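You operate a simulated robot arm through the tools that you are given. There is no shell and no other tool. Be economical: measure what you need, move in short steps, check, and stop when the job is done.

Carry out the task below with a simulated robot arm. There is one attempt and no reset: what you move stays moved.

## Task
Warm the extruder up and start it at speed 2.
Fine: The purge lever stays at TRAY. Extruder switch on, heat on. Press START only once the band and head displays show 180 or more.

The check looks at the end state, three seconds after you hand in, the way a careful person would. Anything else that was tipped, shoved, dropped, spilled or broken makes it a failure.

## Robot
A 6-joint arm with a two-finger parallel gripper, fixed in place. Base frame: the origin is at the foot of the arm, x ahead of it, y to its left, z up. Lengths are in m, angles in rad, forces in N, time in s.
With the tool pointing down near the work surface it reaches from about 0.14 to 0.64 m from the base axis. Its first joint turns from -1.152 to 1.152 rad. Payload 2.9 kg.
The tool frame sits at the grasp point between the pads (the TCP): z along the fingers, y along the line on which they close. The tips reach 0.03 m beyond it. The gripper opens to 0.11 m. The fingers are 0.02 m wide and 0.01 m thick; the gripper's body (0.048 by 0.112 m) begins 0.055 m behind the TCP.
Orientation is that of the tool frame in the base frame, as a unit quaternion [x, y, z, w]. With the fingers straight down and closing along the base's y, the tool's x points along the base's -x, its y along +y and its z along -z.

## Interface
- The arm moves only by the tool send_rows. Its argument "targets" is one flat list of numbers, 7 for each row, row after row: the shift along the base's x, y, z in cm, then the turn, a rotation vector about the base's x, y, z in rad, then the finger opening in cm, from 0 to 11. In form: [x, y, z, rx, ry, rz, jaw, x, y, z, rx, ry, rz, jaw, ...]. A call has 1 to 20 rows; each row shifts and turns the commanded pose from where the row before left it. A row lasts 0.2 s, in which the tool goes at most 0.05 m and 0.15 rad; a call with a longer step from one row to the next is refused whole, and so is a gripper value outside its range. Where a pose cannot be reached the arm comes as near as it can. A force on the tool above 60 N (or 10 N above the force at the start of the call, whichever is more), or a blocked arm, ends the call early, and 0.2 s more pass. The fingers move at their own pace (about 0.108 m/s each) and stop on an object; they squeeze with about 25 N. The grip force told is the motor's: it shows also when the fingers shut on nothing. Time passes only in rows, and 0.2 s behind the last, so rows that do not move let the fingers close. It gives the time, the measured TCP pose, the force on the tool (base axes), the opening and the grip force at its end, in the units of the frame above (readings bear some noise).
- Cameras (640 x 400 px; columns grow to the right, rows downward): "scene" is fixed at [0.0843, 0.4398, 1.3845]; the picture's right is [-0.68, -0.74, 0.00], its down [-0.42, 0.39, -0.82] and it looks along [0.60, -0.55, -0.57] (base axes); focal length 375 px, centre (320, 200). "wrist" rides on the gripper at [-0.036, 0, -0.057] in the tool frame; the picture's right is [0.00, -1.00, 0.00], its down [0.97, 0.00, -0.24] and it looks along [0.24, 0.00, 0.97] (tool axes); focal length 218 px, centre (320, 200).
- snapshot(camera): a new picture of that camera. No time passes.
- measure_at(camera, pixels): for up to 12 pixels [column, row] of the newest picture of that camera ("zoom" is the newest enlarged one), the place [x, y, z] in the base frame of the surface seen there, good to about 0.002 m. No time passes.
- zoom(camera, box): a new picture of the part [left, top, right, bottom] of that camera's present view, enlarged. No time passes.
- job_done(): hands the job in; it is judged then, once.

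Keep the steps short. Do not move on a guess: measure, check each grasp and each placing, and mend mistakes. In all there are 80 turns and 38 pictures (those below and enlarged ones count). Leave the gripper open and the arm clear of the work at the hand-in unless told otherwise, and finish with a single line.

The tools are called after ">>>" as name(argument=value, ...) on one line, values as JSON. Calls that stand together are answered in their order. send_rows: Moves the arm, as the interface text tells. Its arguments: {"type":"object","properties":{"targets":{"type":"array"}},"required":["targets"]} The other tools are called the same way: snapshot (camera) takes a picture; measure_at (camera, pixels) gives the place of the surface under pixels of a picture; zoom (camera, box) takes an enlarged picture of a part of a camera's view; job_done () hands the job in.

At the start:

```text
clock: 0.0
tool_pos: [0.4607, -0.1478, 0.9976]
tcp_rot: [0.0, 1.0, 0.0, 0.0]
wrist_force: [-0.6, 0.0, 1.0]
gripper_width: 0.1101
finger_force: 0.1
```

scene: 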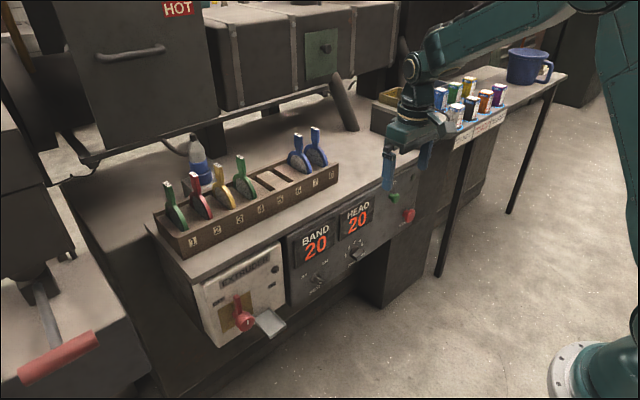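
wrist: 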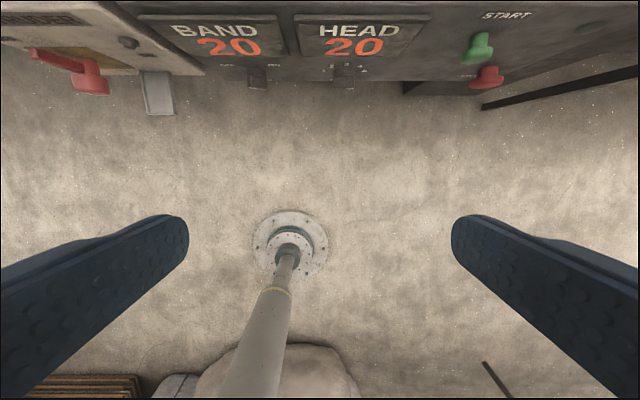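

I'll look closely at the panel first: the extruder switch box at left and the displays and knobs at right.

>>> zoom(camera="scene", box=[190, 230, 310, 350])

>>> zoom(camera="scene", box=[280, 170, 440, 310])

```text
3.33 times, centred on (250, 290) of scene
```

zoom: 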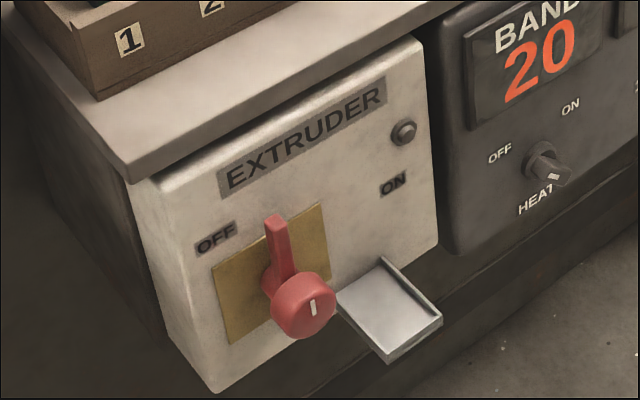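

```text
2.86 times, centred on (360, 240) of scene
```

zoom: 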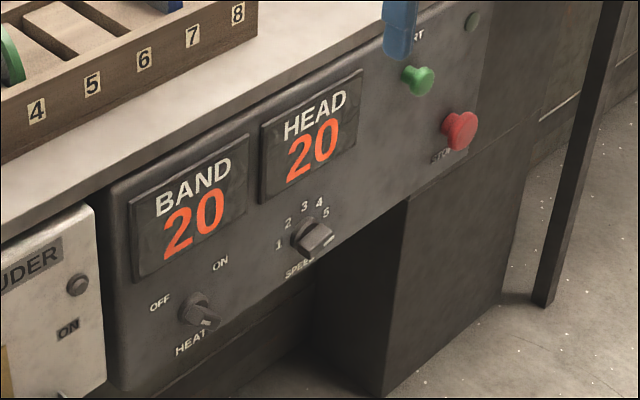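

The panel faces the robot. I need finer views of the speed knob, the heat knob and the red extruder switch. The wrist camera sees them from the front.

>>> zoom(camera="scene", box=[300, 225, 380, 290])

>>> measure_at(camera="zoom", pixels=[[320, 200], [150, 400]])

>>> measure_at(camera="scene", pixels=[[242, 296], [247, 321], [249, 322], [235, 335], [270, 320], [318, 279], [356, 255], [393, 198], [409, 215], [228, 300], [283, 287], [372, 190]])

```text
6.15 times, centred on (340, 258) of scene
```

zoom: 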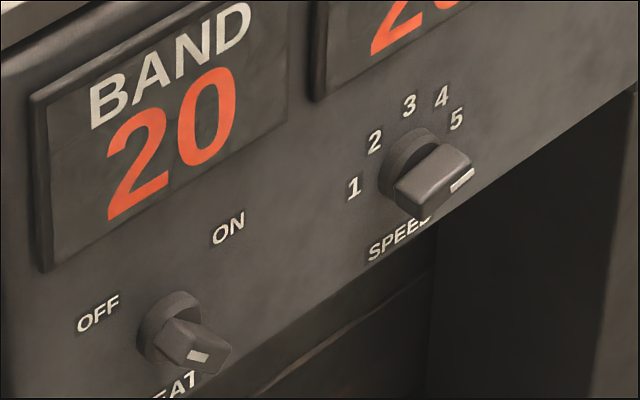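

```text
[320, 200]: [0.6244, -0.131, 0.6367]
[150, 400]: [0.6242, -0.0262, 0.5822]
```

```text
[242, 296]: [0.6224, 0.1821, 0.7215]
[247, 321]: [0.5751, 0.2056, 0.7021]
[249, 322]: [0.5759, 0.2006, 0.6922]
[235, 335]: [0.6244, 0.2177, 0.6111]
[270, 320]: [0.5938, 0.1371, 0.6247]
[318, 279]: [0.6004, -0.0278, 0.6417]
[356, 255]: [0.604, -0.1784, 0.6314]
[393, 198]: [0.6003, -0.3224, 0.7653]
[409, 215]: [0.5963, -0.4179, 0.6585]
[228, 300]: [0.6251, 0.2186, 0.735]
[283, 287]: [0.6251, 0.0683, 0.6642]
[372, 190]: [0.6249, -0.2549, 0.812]
```

Panel surface is at x≈0.625, and the knobs stick out to about 0.60. I'll tilt the gripper to point at the panel (turn -90° about y) while pulling back a little and descending. That gives a frontal view and the pose for working the controls.

>>> send_rows(targets=[-0.8, 0.3, -1.5, 0, -0.1428, 0, 11, -0.8, 0.3, -1.5, 0, -0.1428, 0, 11, -0.8, 0.3, -1.5, 0, -0.1428, 0, 11, -0.8, 0.3, -1.5, 0, -0.1428, 0, 11, -0.8, 0.3, -1.5, 0, -0.1428, 0, 11, -0.8, 0.3, -2.5, 0, -0.1428, 0, 11, -0.8, 0.3, -2.5, 0, -0.1428, 0, 11, -0.8, 0.3, -2.5, 0, -0.1428, 0, 11, -0.8, 0.3, -3, 0, -0.1428, 0, 11, -0.8, 0.3, -3, 0, -0.1428, 0, 11, -0.8, 0.3, -3, 0, -0.1428, 0, 11, 0, 0, 0, 0, 0, 0, 11])

>>> snapshot(camera="wrist")

```text
clock: 2.6
tool_pos: [0.5343, -0.2605, 0.7909]
tcp_rot: [-0.001, 0.714, 0.002, 0.7]
wrist_force: [-0.3, 0.2, 0.2]
gripper_width: 0.1099
finger_force: 0.1
out of reach, approached as far as the arm can: row 8, 9, 10, 11
```

```text
32 pictures are left
```

wrist: 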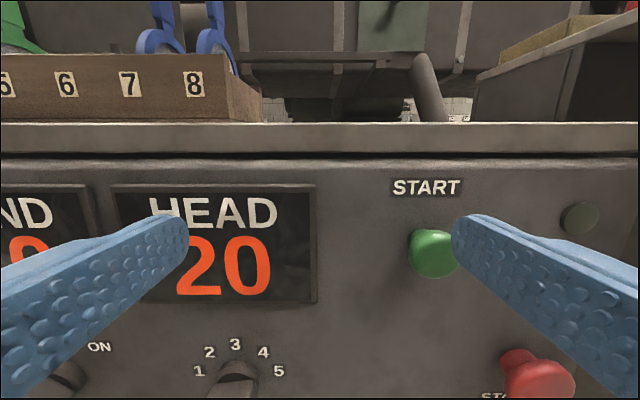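

The arm stopped short: with the gripper level it can't retract that far. It now sits at x=0.534, y=-0.26. I'll send a still row to see whether the commanded pose equals the actual one.

>>> send_rows(targets=[0, 2, 0, 0, 0, 0, 11])

```text
clock: 3.0
tool_pos: [0.5462, -0.2514, 0.7913]
tcp_rot: [0.0, 0.709, 0.0, 0.705]
wrist_force: [-0.2, 0.3, -0.1]
gripper_width: 0.1097
finger_force: 0.1
out of reach, approached as far as the arm can: row 1
```

>>> send_rows(targets=[1, 0, 0, 0, 0, 0, 11])

```text
clock: 3.4
tool_pos: [0.5572, -0.2505, 0.7912]
tcp_rot: [-0.001, 0.707, 0.0, 0.707]
wrist_force: [0.0, 0.6, -0.9]
gripper_width: 0.11
finger_force: 0.1
```

The command follows the measured pose, and level reach is limited to a radius of about 0.60 or more. A gripper tilted downward gets closer to the base, so I'll turn back by about 0.55 rad, retreat, and look at the knobs.

>>> send_rows(targets=[-1, 2, 1, 0, 0.14, 0, 11, -2, 2, 1, 0, 0.14, 0, 11, -2, 3, 1, 0, 0.14, 0, 11, -2, 3, 0, 0, 0.13, 0, 11, -2, 3, 0, 0, 0, 0, 11, -2, 3, -1, 0, 0, 0, 11])

>>> snapshot(camera="wrist")

```text
clock: 4.8
tool_pos: [0.4464, -0.0916, 0.8151]
tcp_rot: [0.0, 0.873, 0.0, 0.488]
wrist_force: [0.7, -0.4, 1.2]
gripper_width: 0.1101
finger_force: 0.0
```

```text
31 pictures are left
```

wrist: 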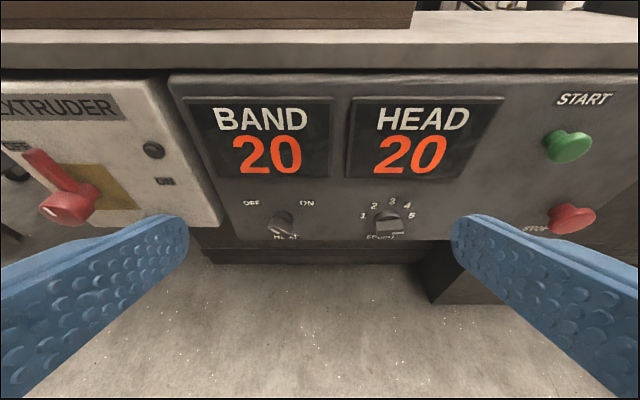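

Good frontal view. Zooming on the two knobs (280,225), (388,225) and on the extruder switch (65,195).

>>> zoom(camera="wrist", box=[230, 180, 430, 260])

>>> measure_at(camera="zoom", pixels=[[90, 80], [245, 75], [135, 125], [165, 150], [180, 175], [480, 120], [540, 120], [480, 160], [540, 165], [460, 85], [425, 115], [575, 110]])

>>> zoom(camera="wrist", box=[0, 80, 230, 240])

```text
3.20 times, centred on (330, 220) of wrist
```

zoom: 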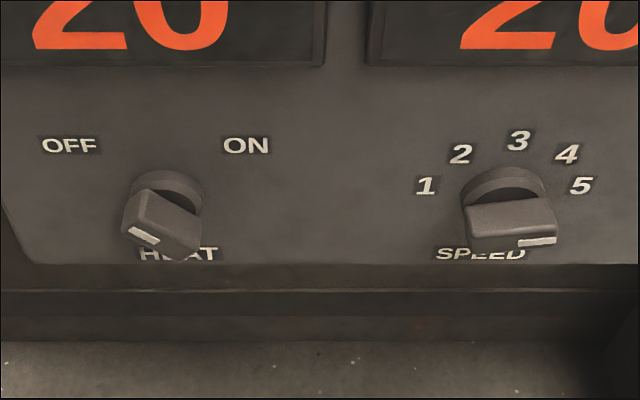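

```text
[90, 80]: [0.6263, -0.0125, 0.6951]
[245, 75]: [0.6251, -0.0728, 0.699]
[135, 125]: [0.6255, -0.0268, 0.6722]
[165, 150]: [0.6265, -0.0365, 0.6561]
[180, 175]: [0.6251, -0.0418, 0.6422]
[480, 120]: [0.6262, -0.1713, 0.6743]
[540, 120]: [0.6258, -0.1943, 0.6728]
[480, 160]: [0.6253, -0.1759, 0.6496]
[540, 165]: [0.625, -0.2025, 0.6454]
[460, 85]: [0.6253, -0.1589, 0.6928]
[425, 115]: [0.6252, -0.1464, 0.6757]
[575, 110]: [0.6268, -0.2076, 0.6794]
```

```text
2.50 times, centred on (115, 160) of wrist
```

zoom: 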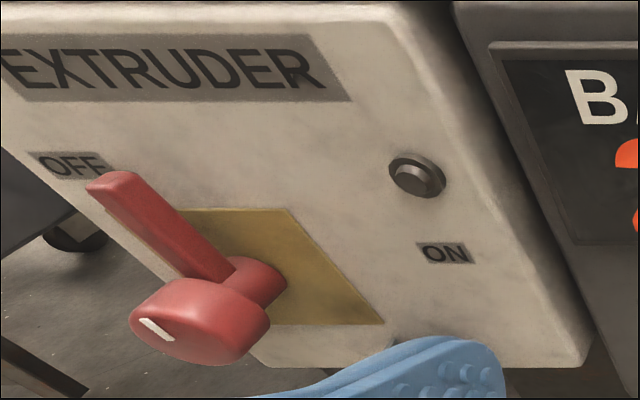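

Heat points to OFF, speed to 5, and the extruder switch to OFF. Now exact positions: knobs first, then the switch.

>>> zoom(camera="wrist", box=[230, 180, 430, 260])

>>> measure_at(camera="zoom", pixels=[[70, 146], [246, 146], [145, 235], [150, 200], [170, 222], [195, 245], [130, 225], [425, 186], [460, 154], [518, 141], [566, 154], [581, 186]])

>>> measure_at(camera="zoom", pixels=[[475, 215], [475, 245], [510, 215], [510, 230], [545, 215], [537, 241], [505, 175], [470, 185], [541, 180], [165, 178], [190, 220], [140, 215]])

>>> zoom(camera="wrist", box=[0, 80, 230, 240])

>>> measure_at(camera="zoom", pixels=[[72, 166], [446, 253], [120, 185], [95, 190], [160, 225], [210, 265], [140, 310], [155, 328], [200, 330], [255, 275], [190, 360], [230, 310]])

```text
3.20 times, centred on (330, 220) of wrist
```

zoom: 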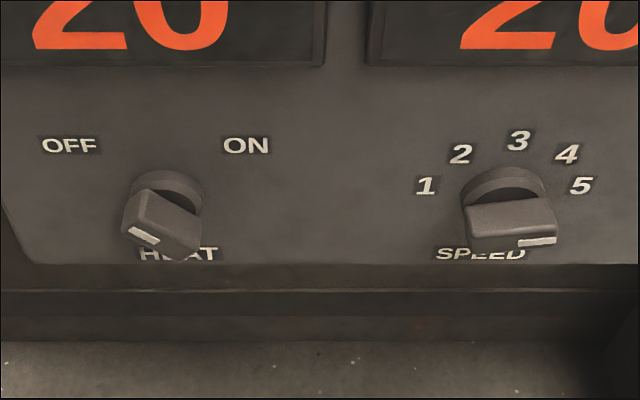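

```text
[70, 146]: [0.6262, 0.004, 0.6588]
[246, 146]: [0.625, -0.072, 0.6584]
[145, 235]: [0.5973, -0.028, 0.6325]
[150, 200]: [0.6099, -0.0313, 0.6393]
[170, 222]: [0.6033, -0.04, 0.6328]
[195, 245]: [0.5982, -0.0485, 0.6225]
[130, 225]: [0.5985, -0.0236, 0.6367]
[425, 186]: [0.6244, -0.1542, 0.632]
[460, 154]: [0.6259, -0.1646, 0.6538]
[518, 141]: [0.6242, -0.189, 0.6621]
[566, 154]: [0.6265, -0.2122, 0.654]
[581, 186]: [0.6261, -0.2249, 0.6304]
```

```text
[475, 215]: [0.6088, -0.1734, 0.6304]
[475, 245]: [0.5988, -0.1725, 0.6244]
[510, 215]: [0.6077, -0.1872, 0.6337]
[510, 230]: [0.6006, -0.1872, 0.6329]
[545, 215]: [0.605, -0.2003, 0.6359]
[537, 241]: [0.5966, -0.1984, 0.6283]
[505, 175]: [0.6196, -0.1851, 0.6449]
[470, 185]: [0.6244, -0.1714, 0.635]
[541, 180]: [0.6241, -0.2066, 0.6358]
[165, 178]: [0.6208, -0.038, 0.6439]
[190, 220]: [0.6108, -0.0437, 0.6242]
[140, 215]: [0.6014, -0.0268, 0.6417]
```

```text
2.50 times, centred on (115, 160) of wrist
```

zoom: 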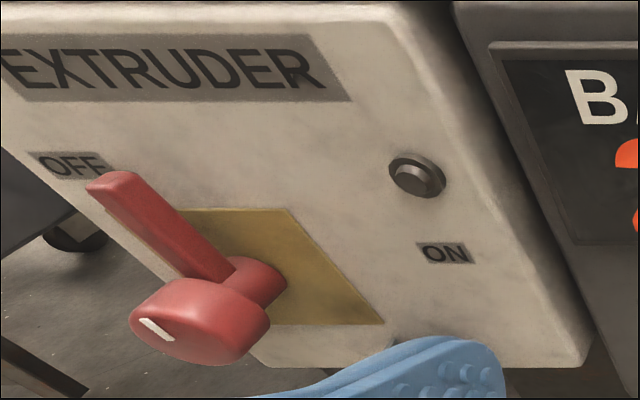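

```text
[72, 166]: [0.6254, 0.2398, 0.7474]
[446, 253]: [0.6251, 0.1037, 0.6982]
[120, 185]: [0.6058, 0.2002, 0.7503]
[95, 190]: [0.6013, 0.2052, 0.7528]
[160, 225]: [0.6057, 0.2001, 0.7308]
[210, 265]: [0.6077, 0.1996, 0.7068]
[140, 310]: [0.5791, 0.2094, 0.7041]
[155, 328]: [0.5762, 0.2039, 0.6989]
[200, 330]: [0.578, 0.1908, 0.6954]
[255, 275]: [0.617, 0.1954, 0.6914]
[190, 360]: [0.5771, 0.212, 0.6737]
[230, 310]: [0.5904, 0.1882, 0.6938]
```

Extruder handle stands about vertical at y≈0.20 (shaft around z≈0.69), and ON is to its right. I'll check the left machine with the big red handle, which may be the purge lever to leave alone, and look at the switch box again from the scene camera.

>>> zoom(camera="scene", box=[0, 230, 200, 400])

>>> zoom(camera="scene", box=[200, 250, 300, 350])

>>> measure_at(camera="zoom", pixels=[[275, 170], [275, 200], [283, 230], [290, 270], [315, 265], [270, 280], [310, 300], [340, 310], [310, 340], [400, 300], [470, 310], [410, 250]])

```text
2.35 times, centred on (100, 315) of scene
```

zoom: 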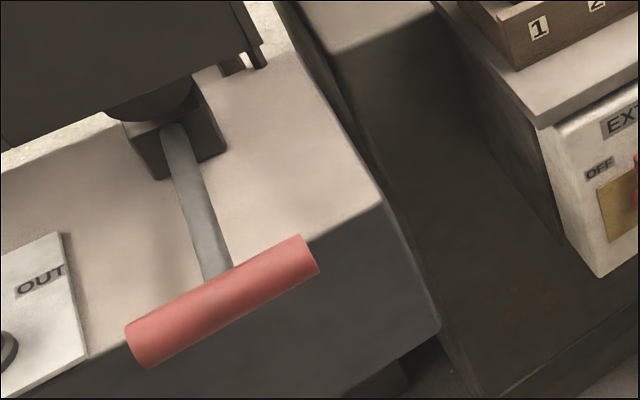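

```text
4.00 times, centred on (250, 300) of scene
```

zoom: 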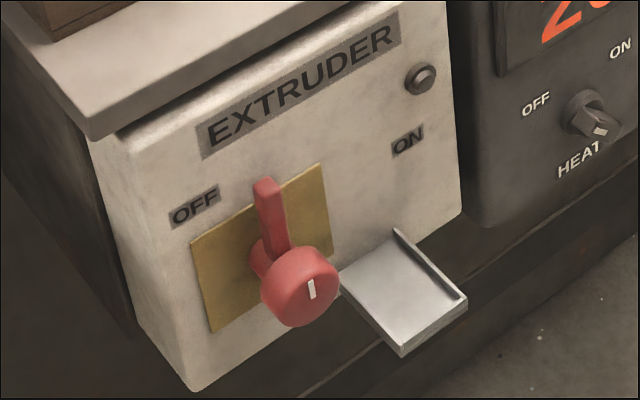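

```text
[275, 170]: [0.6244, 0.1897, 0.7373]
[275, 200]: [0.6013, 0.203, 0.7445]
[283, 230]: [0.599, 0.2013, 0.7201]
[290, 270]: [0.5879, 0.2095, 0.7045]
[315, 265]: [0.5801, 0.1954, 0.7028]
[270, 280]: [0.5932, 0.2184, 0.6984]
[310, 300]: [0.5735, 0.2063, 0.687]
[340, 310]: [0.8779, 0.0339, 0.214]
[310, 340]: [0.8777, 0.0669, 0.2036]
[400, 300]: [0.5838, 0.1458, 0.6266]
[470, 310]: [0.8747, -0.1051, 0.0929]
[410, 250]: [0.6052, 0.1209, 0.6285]
```

The extruder handle has its disc centre at about (0.575, 0.205, 0.687), with the arm up to z≈0.755 at x≈0.60, beside OFF. ON lies to the right at about y=0.104, z=0.70. The plan is to close the fingers, go to the left of the handle's tip, and push it right and down in an arc. First I'll move to the left side, clear of the panel.

>>> send_rows(targets=[0, 4, -0.5, 0, 0, 0, 0, 0, 4, -0.5, 0, 0, 0, 0, 0, 4, -0.5, 0, 0, 0, 0, 0, 4, -0.5, 0, 0, 0, 0, 0, 4, -0.5, 0, 0, 0, 0, 0, 4, -0.5, 0, 0, 0, 0, 0, 4, -0.5, 0, 0, 0, 0, 0, 4, -0.5, 0, 0, 0, 0, 2, 1.7, -0.5, 0, 0, 0, 0, 2, 0, -0.5, 0, 0, 0, 0, 2, 0, -0.5, 0, 0, 0, 0, 2, 0, -0.4, 0, 0, 0, 0])

>>> snapshot(camera="wrist")

```text
clock: 7.4
tool_pos: [0.5261, 0.2435, 0.7509]
tcp_rot: [0.0, 0.873, 0.0, 0.487]
wrist_force: [0.3, 0.0, -1.2]
gripper_width: 0.0001
finger_force: 25.1
out of reach, approached as far as the arm can: row 3
```

```text
24 pictures are left
```

wrist: 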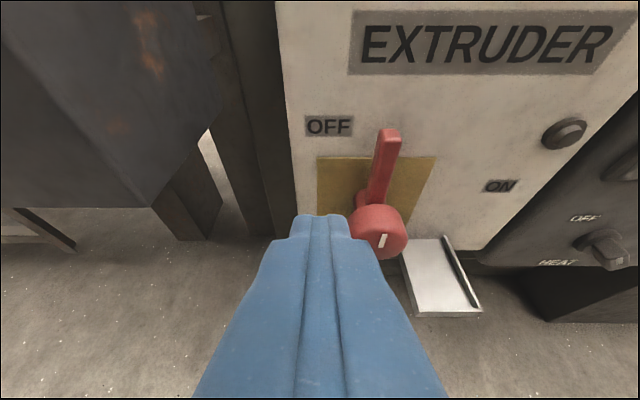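

The fingertips are left of the handle. I'll measure the handle from here.

>>> measure_at(camera="wrist", pixels=[[330, 126], [500, 187], [390, 134], [387, 150], [380, 180], [380, 231], [360, 235], [402, 240], [398, 134], [377, 150], [565, 133], [361, 200]])

```text
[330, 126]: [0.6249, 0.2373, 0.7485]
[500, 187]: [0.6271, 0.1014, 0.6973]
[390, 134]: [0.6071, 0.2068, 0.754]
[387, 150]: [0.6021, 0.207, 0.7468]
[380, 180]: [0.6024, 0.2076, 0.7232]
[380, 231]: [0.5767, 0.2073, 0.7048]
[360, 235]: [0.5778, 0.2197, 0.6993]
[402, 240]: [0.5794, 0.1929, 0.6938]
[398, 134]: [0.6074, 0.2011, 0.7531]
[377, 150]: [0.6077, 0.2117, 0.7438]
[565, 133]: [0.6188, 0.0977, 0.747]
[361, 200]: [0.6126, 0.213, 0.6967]
```

Handle: shaft about y 0.2055, z 0.687; arm y 0.200–0.212, x 0.602–0.612. I'll move the closed fingertips in beside it (tip at x≈0.611, z≈0.74, still left of it).

>>> send_rows(targets=[2, 0, 0.2, 0, 0, 0, 0, 2, 0, 0.2, 0, 0, 0, 0, 1.9, 0, 0.1, 0, 0, 0, 0, 0, 0, 0, 0, 0, 0, 0])

```text
clock: 8.4
tool_pos: [0.5876, 0.2437, 0.7563]
tcp_rot: [0.0, 0.873, -0.001, 0.488]
wrist_force: [0.2, -0.2, 0.3]
gripper_width: 0.0
finger_force: 24.6
```

In place without contact. Now the arc to about 45°, then check.

>>> send_rows(targets=[0, -1.1, 0, 0, 0, 0, 0, 0, -1.1, 0, 0, 0, 0, 0, 0, -1.07, 0.15, 0, 0, 0, 0, 0, -1.07, 0.05, 0, 0, 0, 0, 0, -1.05, -0.2, 0, 0, 0, 0, 0, -1.02, -0.4, 0, 0, 0, 0])

>>> snapshot(camera="wrist")

```text
clock: 9.8
tool_pos: [0.5866, 0.1831, 0.7527]
tcp_rot: [0.0, 0.873, 0.0, 0.488]
wrist_force: [0.1, -0.3, -0.8]
gripper_width: 0.0002
finger_force: 25.3
```

```text
23 pictures are left
```

wrist: 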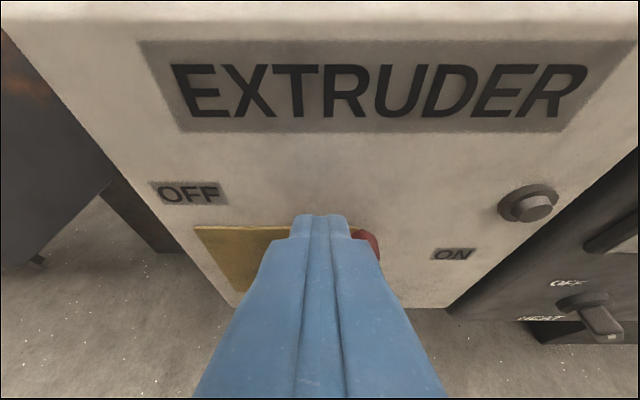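

The handle is moving ahead of the finger (red at 368,242). I'll continue the arc down to horizontal.

>>> send_rows(targets=[0, -1.0, -0.5, 0, 0, 0, 0, 0, -0.9, -0.8, 0, 0, 0, 0, 0, -0.7, -0.9, 0, 0, 0, 0, 0, -0.5, -1.0, 0, 0, 0, 0, 0, -0.2, -0.6, 0, 0, 0, 0])

>>> zoom(camera="scene", box=[200, 230, 320, 350])

```text
clock: 11.0
tool_pos: [0.5867, 0.1477, 0.7145]
tcp_rot: [0.0, 0.872, 0.0, 0.489]
wrist_force: [-2.9, -0.2, 3.8]
gripper_width: 0.0
finger_force: 24.8
```

```text
3.33 times, centred on (260, 290) of scene
```

zoom: 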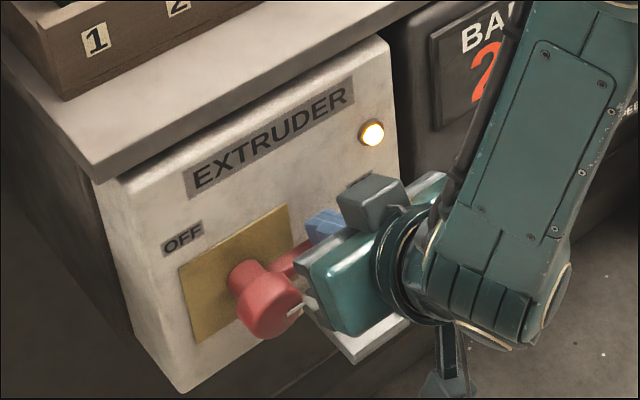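

The lamp is lit and the handle is horizontal at ON. Retreating along the tool axis, then moving over to the left of the heat knob.

>>> send_rows(targets=[-0.3, 0, 0.8, 0, 0, 0, 0, -2, 0, 1.2, 0, 0, 0, 0, -2, 0, 1.2, 0, 0, 0, 0, -2, -1, 0.5, 0, 0, 0, 0, -1, -4, 0, 0, 0, 0, 0, 0, -4, -1.2, 0, 0, 0, 0, 0, -4, -2, 0, 0, 0, 0, 0, -1, -2, 0, 0, 0, 0, 0, 0, -2, 0, 0, 0, 0])

>>> snapshot(camera="wrist")

```text
clock: 13.0
tool_pos: [0.5131, 0.0056, 0.6801]
tcp_rot: [0.001, 0.872, 0.0, 0.489]
wrist_force: [0.8, 0.3, -0.7]
gripper_width: 0.0
finger_force: 25.6
```

```text
21 pictures are left
```

wrist: 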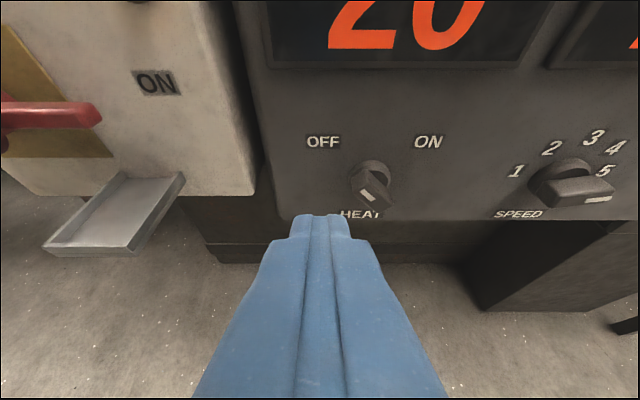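

>>> zoom(camera="wrist", box=[320, 140, 440, 220])

>>> measure_at(camera="wrist", pixels=[[372, 163], [355, 180], [390, 178], [366, 172], [357, 182], [362, 188], [372, 195], [378, 209], [388, 208], [368, 183], [385, 190], [374, 202]])

```text
5.00 times, centred on (380, 180) of wrist
```

zoom: 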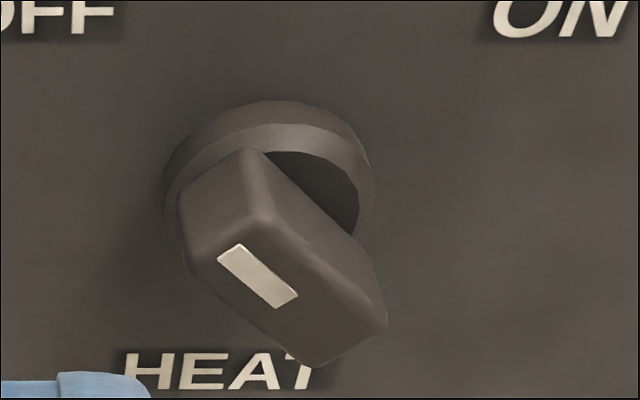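

```text
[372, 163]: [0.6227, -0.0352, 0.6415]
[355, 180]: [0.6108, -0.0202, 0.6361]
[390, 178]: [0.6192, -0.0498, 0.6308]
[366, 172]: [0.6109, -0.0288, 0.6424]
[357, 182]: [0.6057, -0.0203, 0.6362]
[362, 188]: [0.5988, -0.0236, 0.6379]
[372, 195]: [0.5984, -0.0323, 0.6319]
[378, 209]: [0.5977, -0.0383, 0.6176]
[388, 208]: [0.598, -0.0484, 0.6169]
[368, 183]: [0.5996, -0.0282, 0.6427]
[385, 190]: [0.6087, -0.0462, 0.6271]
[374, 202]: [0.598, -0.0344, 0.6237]
```

Knob bar: centre about (y −0.0345, z 0.6285), x 0.598–0.616, pointer end upper left. I'll bring the closed fingertip in left of the pointer (tip x≈0.609, z≈0.641).

>>> send_rows(targets=[2, 0.2, -0.8, 0, 0, 0, 0, 2, 0.2, -0.8, 0, 0, 0, 0, 2, 0, -0.7, 0, 0, 0, 0, 1.0, 0, 0, 0, 0, 0, 0])

```text
clock: 14.0
tool_pos: [0.5818, 0.0114, 0.6581]
tcp_rot: [-0.001, 0.872, 0.001, 0.489]
wrist_force: [0.7, 0.8, -1.2]
gripper_width: 0.0003
finger_force: 24.6
```

Free of contact. Now pushing right while rising slightly.

>>> send_rows(targets=[0, -1.0, 0, 0, 0, 0, 0, 0, -1.0, 0, 0, 0, 0, 0, 0, -0.5, 0.25, 0, 0, 0, 0, 0, -0.5, 0.3, 0, 0, 0, 0, 0, -0.5, 0.3, 0, 0, 0, 0, 0, -0.4, 0.1, 0, 0, 0, 0])

>>> zoom(camera="wrist", box=[260, 100, 480, 240])

```text
clock: 15.4
tool_pos: [0.5816, -0.0273, 0.6663]
tcp_rot: [0.0, 0.873, 0.0, 0.488]
wrist_force: [-10.2, 0.0, 12.7]
gripper_width: 0.0
finger_force: 24.7
```

```text
2.86 times, centred on (370, 170) of wrist
```

zoom: 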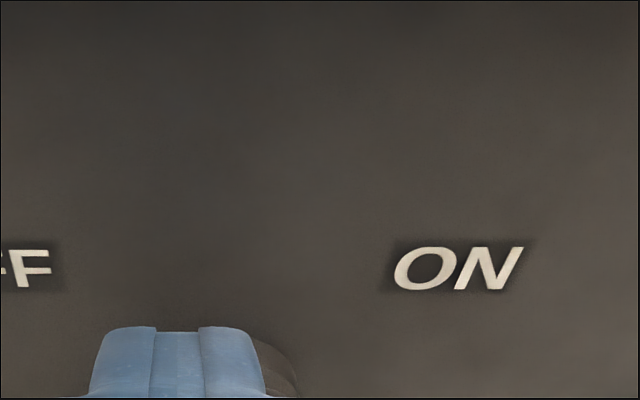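

There's an upward/backward force of about 16 N, so the finger is resting on something. I'll back out and look.

>>> send_rows(targets=[-1, 0.5, 0.6, 0, 0, 0, 0, -2, 1, 1.0, 0, 0, 0, 0, -2, 2, 1.0, 0, 0, 0, 0, -1, 1, 0, 0, 0, 0, 0])

>>> zoom(camera="wrist", box=[300, 100, 480, 230])

```text
clock: 16.4
tool_pos: [0.5222, 0.0186, 0.6934]
tcp_rot: [0.001, 0.872, 0.0, 0.489]
wrist_force: [-0.6, 0.4, -0.5]
gripper_width: 0.0002
finger_force: 24.9
```

```text
3.08 times, centred on (390, 165) of wrist
```

zoom: 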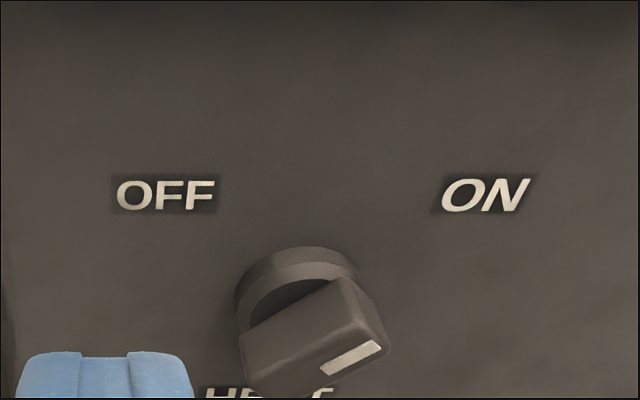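

The pointer now points toward ON. I'll check the displays in the scene.

>>> snapshot(camera="scene")

```text
17 pictures are left
```

scene: 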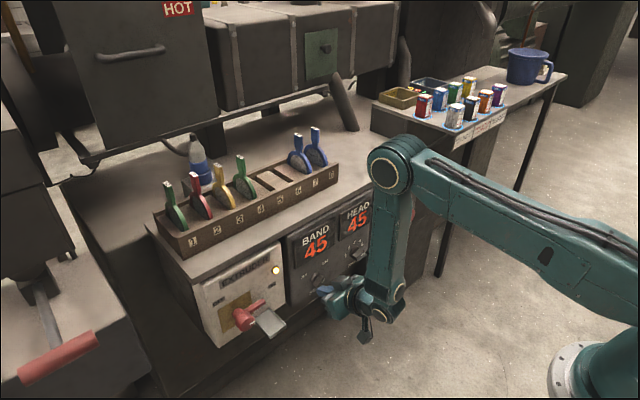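

Heating is running, with the displays at 45. Next the speed knob, at 5, pointer right. I'll first push its tail (left end) down from above, then push the pointer leftward. Moving to in front of the tail.

>>> send_rows(targets=[0, -4, 0, 0, 0, 0, 0, 0, -4, 0, 0, 0, 0, 0, 0, -4, 0, 0, 0, 0, 0, 0, -4, 0, 0, 0, 0, 0, 0, -2.7, 0, 0, 0, 0, 0, 0, 0, 0, 0, 0, 0, 0])

>>> zoom(camera="wrist", box=[260, 100, 440, 230])

>>> measure_at(camera="zoom", pixels=[[200, 340], [220, 340], [240, 340], [260, 340], [280, 340], [300, 340], [320, 340], [340, 340], [360, 340], [240, 370], [300, 370], [340, 370]])

```text
clock: 17.8
tool_pos: [0.5219, -0.1681, 0.6911]
tcp_rot: [0.0, 0.873, 0.0, 0.488]
wrist_force: [0.7, -0.7, -0.8]
gripper_width: 0.0001
finger_force: 25.1
```

```text
3.08 times, centred on (350, 165) of wrist
```

zoom: 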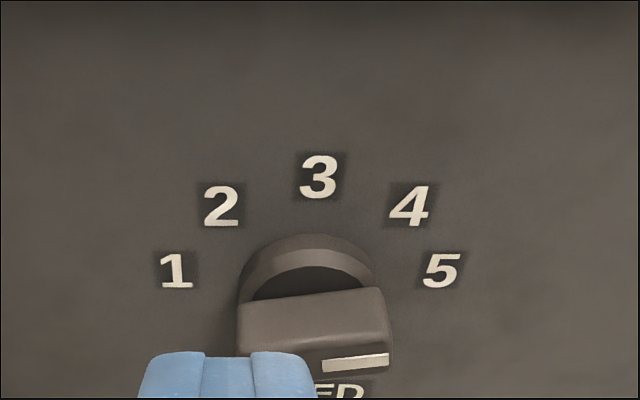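

```text
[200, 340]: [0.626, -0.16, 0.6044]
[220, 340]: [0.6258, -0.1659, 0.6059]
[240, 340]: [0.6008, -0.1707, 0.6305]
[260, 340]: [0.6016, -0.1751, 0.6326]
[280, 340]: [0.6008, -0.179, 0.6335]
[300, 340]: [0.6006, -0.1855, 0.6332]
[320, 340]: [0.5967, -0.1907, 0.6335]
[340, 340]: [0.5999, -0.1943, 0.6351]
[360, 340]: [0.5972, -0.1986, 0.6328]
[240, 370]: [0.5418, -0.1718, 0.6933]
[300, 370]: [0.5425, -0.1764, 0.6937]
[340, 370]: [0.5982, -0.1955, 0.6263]
```

Bar: y −0.170 to about −0.206, top z≈0.634. Moving in above the tail (tip x≈0.609, z≈0.654), then down 2 cm.

>>> send_rows(targets=[2, 0, -0.7, 0, 0, 0, 0, 2, 0, -0.7, 0, 0, 0, 0, 2.1, 0, -0.6, 0, 0, 0, 0, 0, 0, 0, 0, 0, 0, 0, 0, 0, -0.6, 0, 0, 0, 0, 0, 0, -0.5, 0, 0, 0, 0, 0, 0, -0.5, 0, 0, 0, 0, 0, 0, -0.4, 0, 0, 0, 0])

```text
clock: 19.6
tool_pos: [0.5839, -0.1678, 0.6526]
tcp_rot: [0.0, 0.873, 0.001, 0.489]
wrist_force: [-0.7, 4.4, 2.1]
gripper_width: 0.0001
finger_force: 25.0
```

Contact was light. Backing out and looking.

>>> send_rows(targets=[-1.5, 0.3, 0.5, 0, 0, 0, 0, -2, 0, 1.2, 0, 0, 0, 0, -2, 0, 1.5, 0, 0, 0, 0, 0, -2.5, 0.5, 0, 0, 0, 0, 0, -2.5, 0.3, 0, 0, 0, 0])

>>> zoom(camera="wrist", box=[220, 100, 400, 230])

```text
clock: 20.8
tool_pos: [0.5266, -0.2179, 0.6919]
tcp_rot: [0.0, 0.872, 0.0, 0.489]
wrist_force: [-0.3, 0.1, -0.5]
gripper_width: 0.0001
finger_force: 25.0
```

```text
3.08 times, centred on (310, 165) of wrist
```

zoom: 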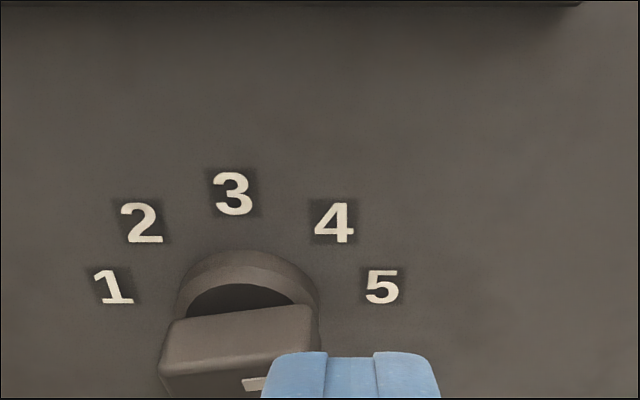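

The knob is still at 5; the push was too shallow. Repeating slightly closer to centre and 1.5 cm deeper.

>>> send_rows(targets=[0, 2.4, 0, 0, 0, 0, 0, 0, 2.3, 0, 0, 0, 0, 0, 2, 0, -0.7, 0, 0, 0, 0, 2, 0, -0.7, 0, 0, 0, 0, 1.7, 0, -0.6, 0, 0, 0, 0, 0, 0, 0, 0, 0, 0, 0, 0, 0, -0.6, 0, 0, 0, 0, 0, 0, -0.5, 0, 0, 0, 0, 0, 0, -0.5, 0, 0, 0, 0, 0, 0, -0.5, 0, 0, 0, 0, 0, 0, -0.5, 0, 0, 0, 0, 0, 0, -0.5, 0, 0, 0, 0])

```text
clock: 23.4
tool_pos: [0.5843, -0.1716, 0.6415]
tcp_rot: [0.001, 0.873, -0.002, 0.487]
wrist_force: [-0.3, -1.7, -0.1]
gripper_width: 0.0
finger_force: 24.8
```

>>> send_rows(targets=[-1.0, 0.8, 0.3, 0, 0, 0, 0, -2, 0.5, 1.5, 0, 0, 0, 0, -2, 0, 2, 0, 0, 0, 0, -0.5, -3, 1.5, 0, 0, 0, 0, 0, -3, 0, 0, 0, 0, 0])

>>> zoom(camera="wrist", box=[220, 100, 400, 230])

```text
clock: 24.6
tool_pos: [0.5317, -0.2167, 0.6949]
tcp_rot: [0.0, 0.872, 0.0, 0.489]
wrist_force: [0.2, 0.3, 0.2]
gripper_width: 0.0
finger_force: 25.0
```

```text
3.08 times, centred on (310, 165) of wrist
```

zoom: 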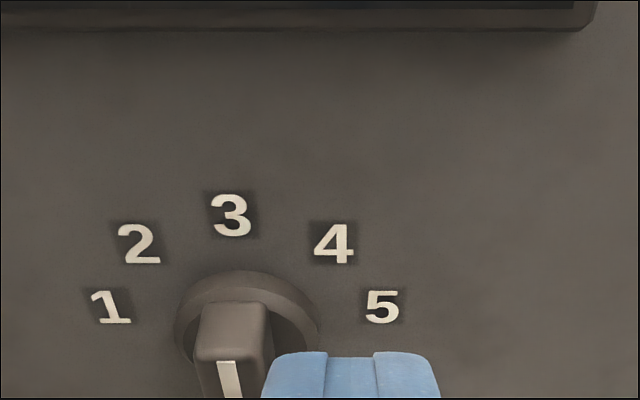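

Now the pointer is at 3, and the knob has detents. One more step to 2: push the pointer's upper part left from the right side. Going in at the right of the bar, then 2 cm left with a slight rise.

>>> send_rows(targets=[1.8, -0.2, -1.1, 0, 0, 0, 0, 1.7, 0, -1.1, 0, 0, 0, 0, 1.7, 0, -0.9, 0, 0, 0, 0, 0, 0, 0, 0, 0, 0, 0, 0, 0.6, 0, 0, 0, 0, 0, 0, 0.6, 0.1, 0, 0, 0, 0, 0, 0.5, 0.1, 0, 0, 0, 0, 0, 0.4, 0.1, 0, 0, 0, 0])

>>> send_rows(targets=[-1.0, -0.5, 0.6, 0, 0, 0, 0, -2, -1, 1.0, 0, 0, 0, 0, -2, -1, 1.5, 0, 0, 0, 0, 0, 0, 0, 0, 0, 0, 0])

>>> zoom(camera="wrist", box=[220, 100, 400, 230])

```text
clock: 26.4
tool_pos: [0.5819, -0.1973, 0.6665]
tcp_rot: [0.001, 0.873, 0.0, 0.488]
wrist_force: [0.1, 0.2, 0.3]
gripper_width: 0.0001
finger_force: 25.0
```

```text
clock: 27.4
tool_pos: [0.5326, -0.2217, 0.6973]
tcp_rot: [0.001, 0.873, -0.001, 0.489]
wrist_force: [0.5, 0.3, 0.1]
gripper_width: 0.0
finger_force: 25.3
```

```text
3.08 times, centred on (310, 165) of wrist
```

zoom: 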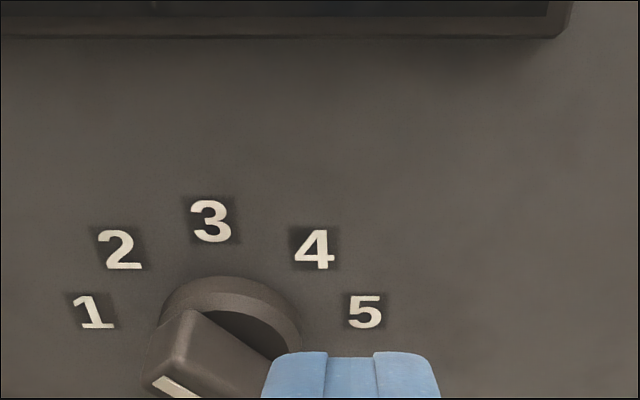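

The pointer looks to be at 2. I'll back off to a wider view to confirm and to see START and the displays.

>>> send_rows(targets=[-2, -2, 2, 0, 0, 0, 0, -2, -2, 2, 0, 0, 0, 0, -1, -2, 2, 0, 0, 0, 0, -1, -2, 2, 0, 0, 0, 0, 0, 0, 0, 0, 0, 0, 0])

>>> snapshot(camera="wrist")

>>> zoom(camera="scene", box=[280, 190, 420, 300])

```text
clock: 28.6
tool_pos: [0.473, -0.3032, 0.7764]
tcp_rot: [0.001, 0.873, 0.0, 0.488]
wrist_force: [0.5, 1.1, 0.9]
gripper_width: 0.0
finger_force: 25.2
```

```text
12 pictures are left
```

wrist: 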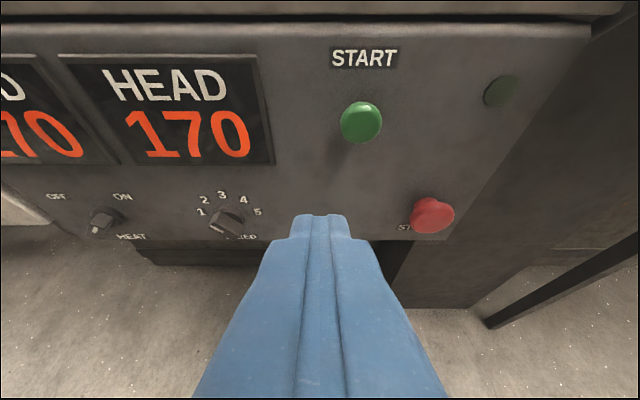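

```text
3.64 times, centred on (350, 245) of scene
```

zoom: 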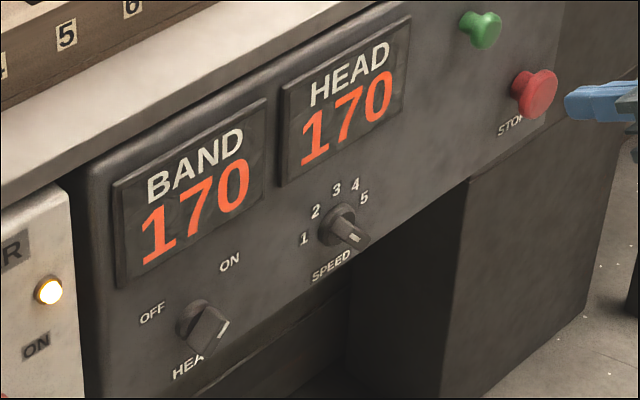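

Displays read 170. Verifying the speed knob closely and measuring the START button at (360,122).

>>> zoom(camera="wrist", box=[180, 175, 280, 245])

>>> measure_at(camera="wrist", pixels=[[360, 122], [345, 122], [378, 122], [360, 105], [360, 140], [433, 215], [363, 57], [500, 90], [320, 8], [320, 30]])

```text
5.71 times, centred on (230, 210) of wrist
```

zoom: 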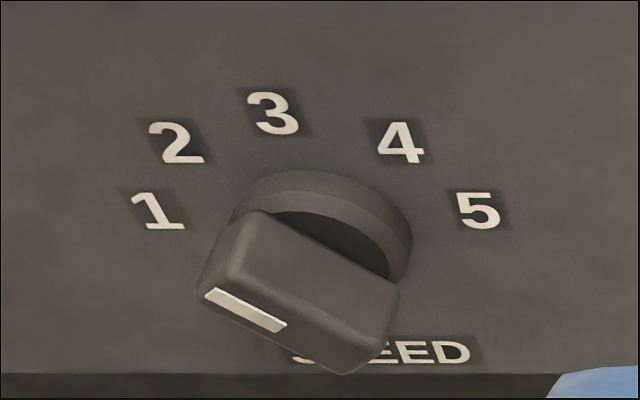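

```text
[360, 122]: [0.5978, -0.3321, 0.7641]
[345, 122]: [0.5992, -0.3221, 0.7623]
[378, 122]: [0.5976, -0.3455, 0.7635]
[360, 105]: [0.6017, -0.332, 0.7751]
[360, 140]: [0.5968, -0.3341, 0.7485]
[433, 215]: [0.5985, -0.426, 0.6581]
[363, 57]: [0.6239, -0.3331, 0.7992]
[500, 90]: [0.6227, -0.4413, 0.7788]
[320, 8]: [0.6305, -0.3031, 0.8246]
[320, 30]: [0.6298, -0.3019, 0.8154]
```

The view is skewed, so I'll measure points on the bar to get its true angle.

>>> measure_at(camera="zoom", pixels=[[210, 293], [228, 302], [246, 311], [264, 320], [282, 329], [230, 280], [270, 292], [310, 305], [350, 315], [380, 325], [255, 215], [390, 285]])

>>> send_rows(targets=[0, 0, 0, 0, 0, 0, 0, 0, 0, 0, 0, 0, 0, 0, 0, 0, 0, 0, 0, 0, 0, 0, 0, 0, 0, 0, 0, 0, 0, 0, 0, 0, 0, 0, 0, 0, 0, 0, 0, 0, 0, 0, 0, 0, 0, 0, 0, 0, 0, 0, 0, 0, 0, 0, 0, 0, 0, 0, 0, 0, 0, 0, 0, 0, 0, 0, 0, 0, 0, 0])

>>> zoom(camera="scene", box=[280, 190, 420, 300])

```text
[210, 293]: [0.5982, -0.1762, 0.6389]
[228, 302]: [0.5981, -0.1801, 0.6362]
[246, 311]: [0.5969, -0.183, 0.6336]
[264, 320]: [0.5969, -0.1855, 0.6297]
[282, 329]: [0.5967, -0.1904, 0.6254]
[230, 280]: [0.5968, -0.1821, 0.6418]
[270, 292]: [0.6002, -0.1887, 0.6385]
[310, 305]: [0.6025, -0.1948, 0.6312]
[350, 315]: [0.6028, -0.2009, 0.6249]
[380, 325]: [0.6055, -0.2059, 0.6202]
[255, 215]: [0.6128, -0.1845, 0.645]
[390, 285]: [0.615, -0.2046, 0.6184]
```

```text
clock: 30.8
tool_pos: [0.4729, -0.304, 0.777]
tcp_rot: [0.0, 0.872, 0.0, 0.489]
wrist_force: [0.3, -0.3, 0.7]
gripper_width: 0.0003
finger_force: 25.3
```

```text
3.64 times, centred on (350, 245) of scene
```

zoom: 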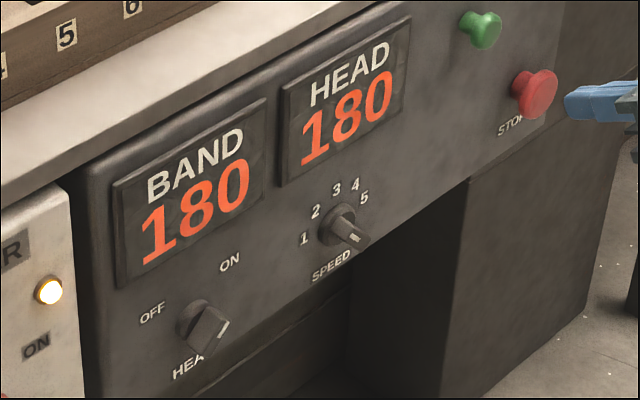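

The bar is about 45° left of up, so it's at 2 (1 would be about 80°). Both displays show 180. Next I'll align with START (y −0.333, z 0.762) and approach to just short of it.

>>> send_rows(targets=[1.5, -2.9, -0.6, 0, 0, 0, 0, 2.5, 0, 0, 0, 0, 0, 0, 2.5, 0, 0, 0, 0, 0, 0, 1.8, 0, 0, 0, 0, 0, 0, 0, 0, 0, 0, 0, 0, 0])

>>> zoom(camera="wrist", box=[240, 100, 440, 240])

```text
clock: 32.0
tool_pos: [0.5561, -0.3325, 0.7733]
tcp_rot: [0.001, 0.872, -0.001, 0.489]
wrist_force: [0.0, 1.0, 0.2]
gripper_width: 0.0
finger_force: 25.0
```

```text
2.86 times, centred on (340, 170) of wrist
```

zoom: 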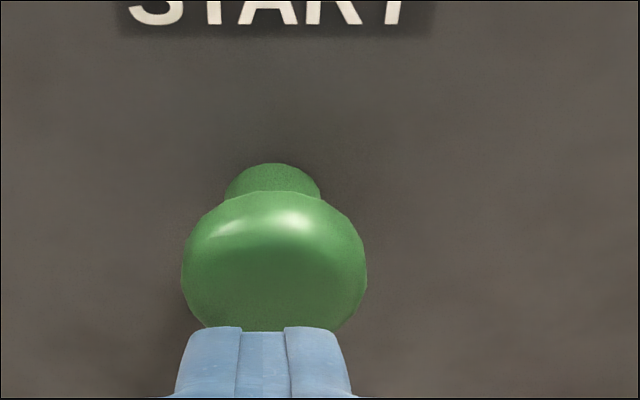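

Well centred, about 1 cm short. Pressing in small steps, then pulling back.

>>> send_rows(targets=[0.6, 0, 0, 0, 0, 0, 0, 0.5, 0, 0, 0, 0, 0, 0, 0.4, 0, 0, 0, 0, 0, 0, 0.3, 0, 0, 0, 0, 0, 0])

>>> zoom(camera="wrist", box=[240, 60, 520, 240])

```text
clock: 33.0
tool_pos: [0.5734, -0.3331, 0.7722]
tcp_rot: [0.0, 0.873, 0.0, 0.488]
wrist_force: [-5.1, -2.4, 0.6]
gripper_width: 0.0
finger_force: 24.8
```

```text
2.22 times, centred on (380, 150) of wrist
```

zoom: 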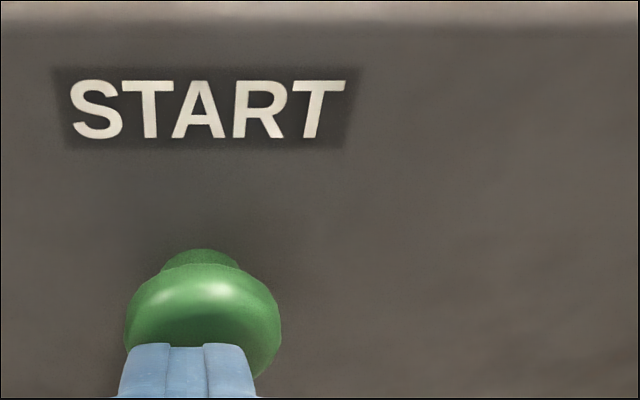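

Contact with 5 N. Pressing a little more.

>>> send_rows(targets=[0.3, 0, 0, 0, 0, 0, 0, 0.2, 0, 0, 0, 0, 0, 0])

```text
clock: 33.6
tool_pos: [0.5796, -0.3311, 0.7716]
tcp_rot: [0.001, 0.873, 0.0, 0.488]
wrist_force: [-6.8, -1.7, -2.6]
gripper_width: 0.0
finger_force: 25.4
```

Now pulling back and opening the gripper well clear, then checking the run lamp.

>>> send_rows(targets=[-2, 0, 0, 0, 0, 0, 0, -3, 0, 1, 0, 0, 0, 0, -4, 0, 1.5, 0, 0, 0, 0, -2, 0, 2, 0, 0, 0, 0, 0, 0, 0, 0, 0, 0, 0])

>>> snapshot(camera="wrist")

>>> snapshot(camera="scene")

```text
clock: 34.8
tool_pos: [0.472, -0.3358, 0.8173]
tcp_rot: [-0.001, 0.872, 0.001, 0.489]
wrist_force: [0.3, 0.2, -0.7]
gripper_width: 0.0
finger_force: 24.8
```

```text
6 pictures are left
```

wrist: 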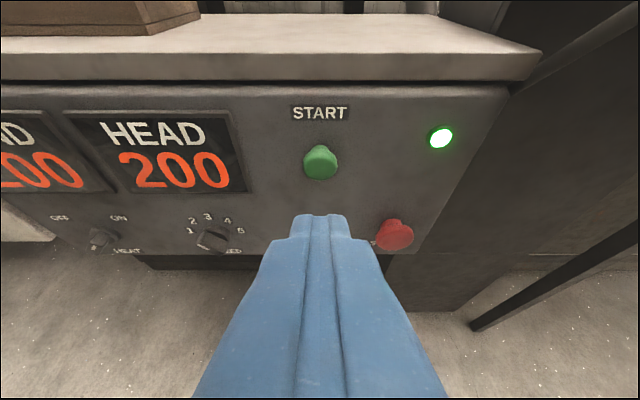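

```text
5 pictures are left
```

scene: 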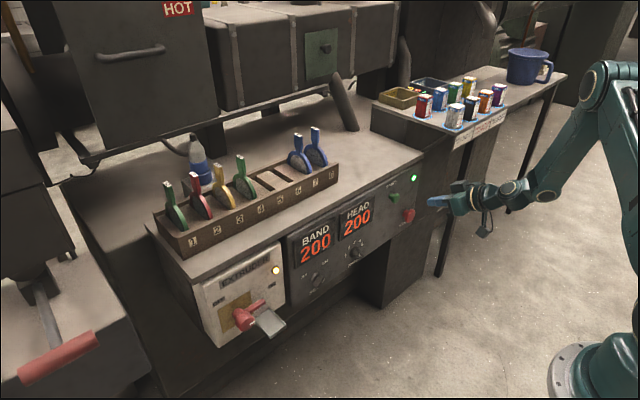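

The green run lamp is lit, both displays show 200, and the extruder lamp is on. Opening the gripper and moving a bit further clear.

>>> send_rows(targets=[-1.5, 2, 2, 0, 0, 0, 5, -1, 2, 2, 0, 0, 0, 11, 0, 0, 0, 0, 0, 0, 11, 0, 0, 0, 0, 0, 0, 11])

>>> snapshot(camera="wrist")

```text
clock: 35.8
tool_pos: [0.4472, -0.2918, 0.8589]
tcp_rot: [0.0, 0.872, 0.0, 0.489]
wrist_force: [-0.1, -0.6, 0.2]
gripper_width: 0.1101
finger_force: 0.0
```

```text
4 pictures are left
```

wrist: 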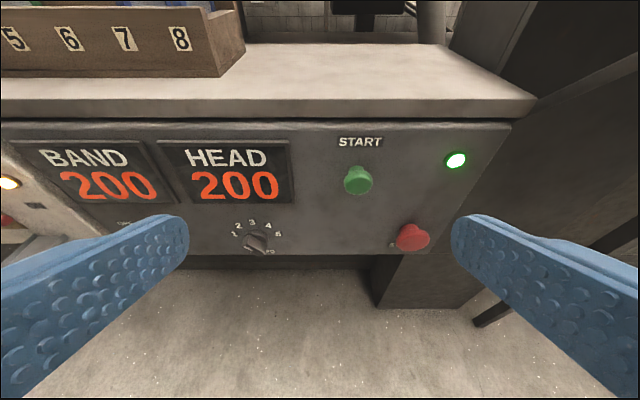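

The extruder is running, the gripper is open and the arm is clear, so I'm handing in.

>>> job_done()

```text
The job is handed in.
```

The extruder is switched on with heat on and speed at 2, and I pressed START only after both displays read 180; the green run lamp is lit, and I moved no other lever, though I never found one labelled TRAY to confirm the purge lever's position.
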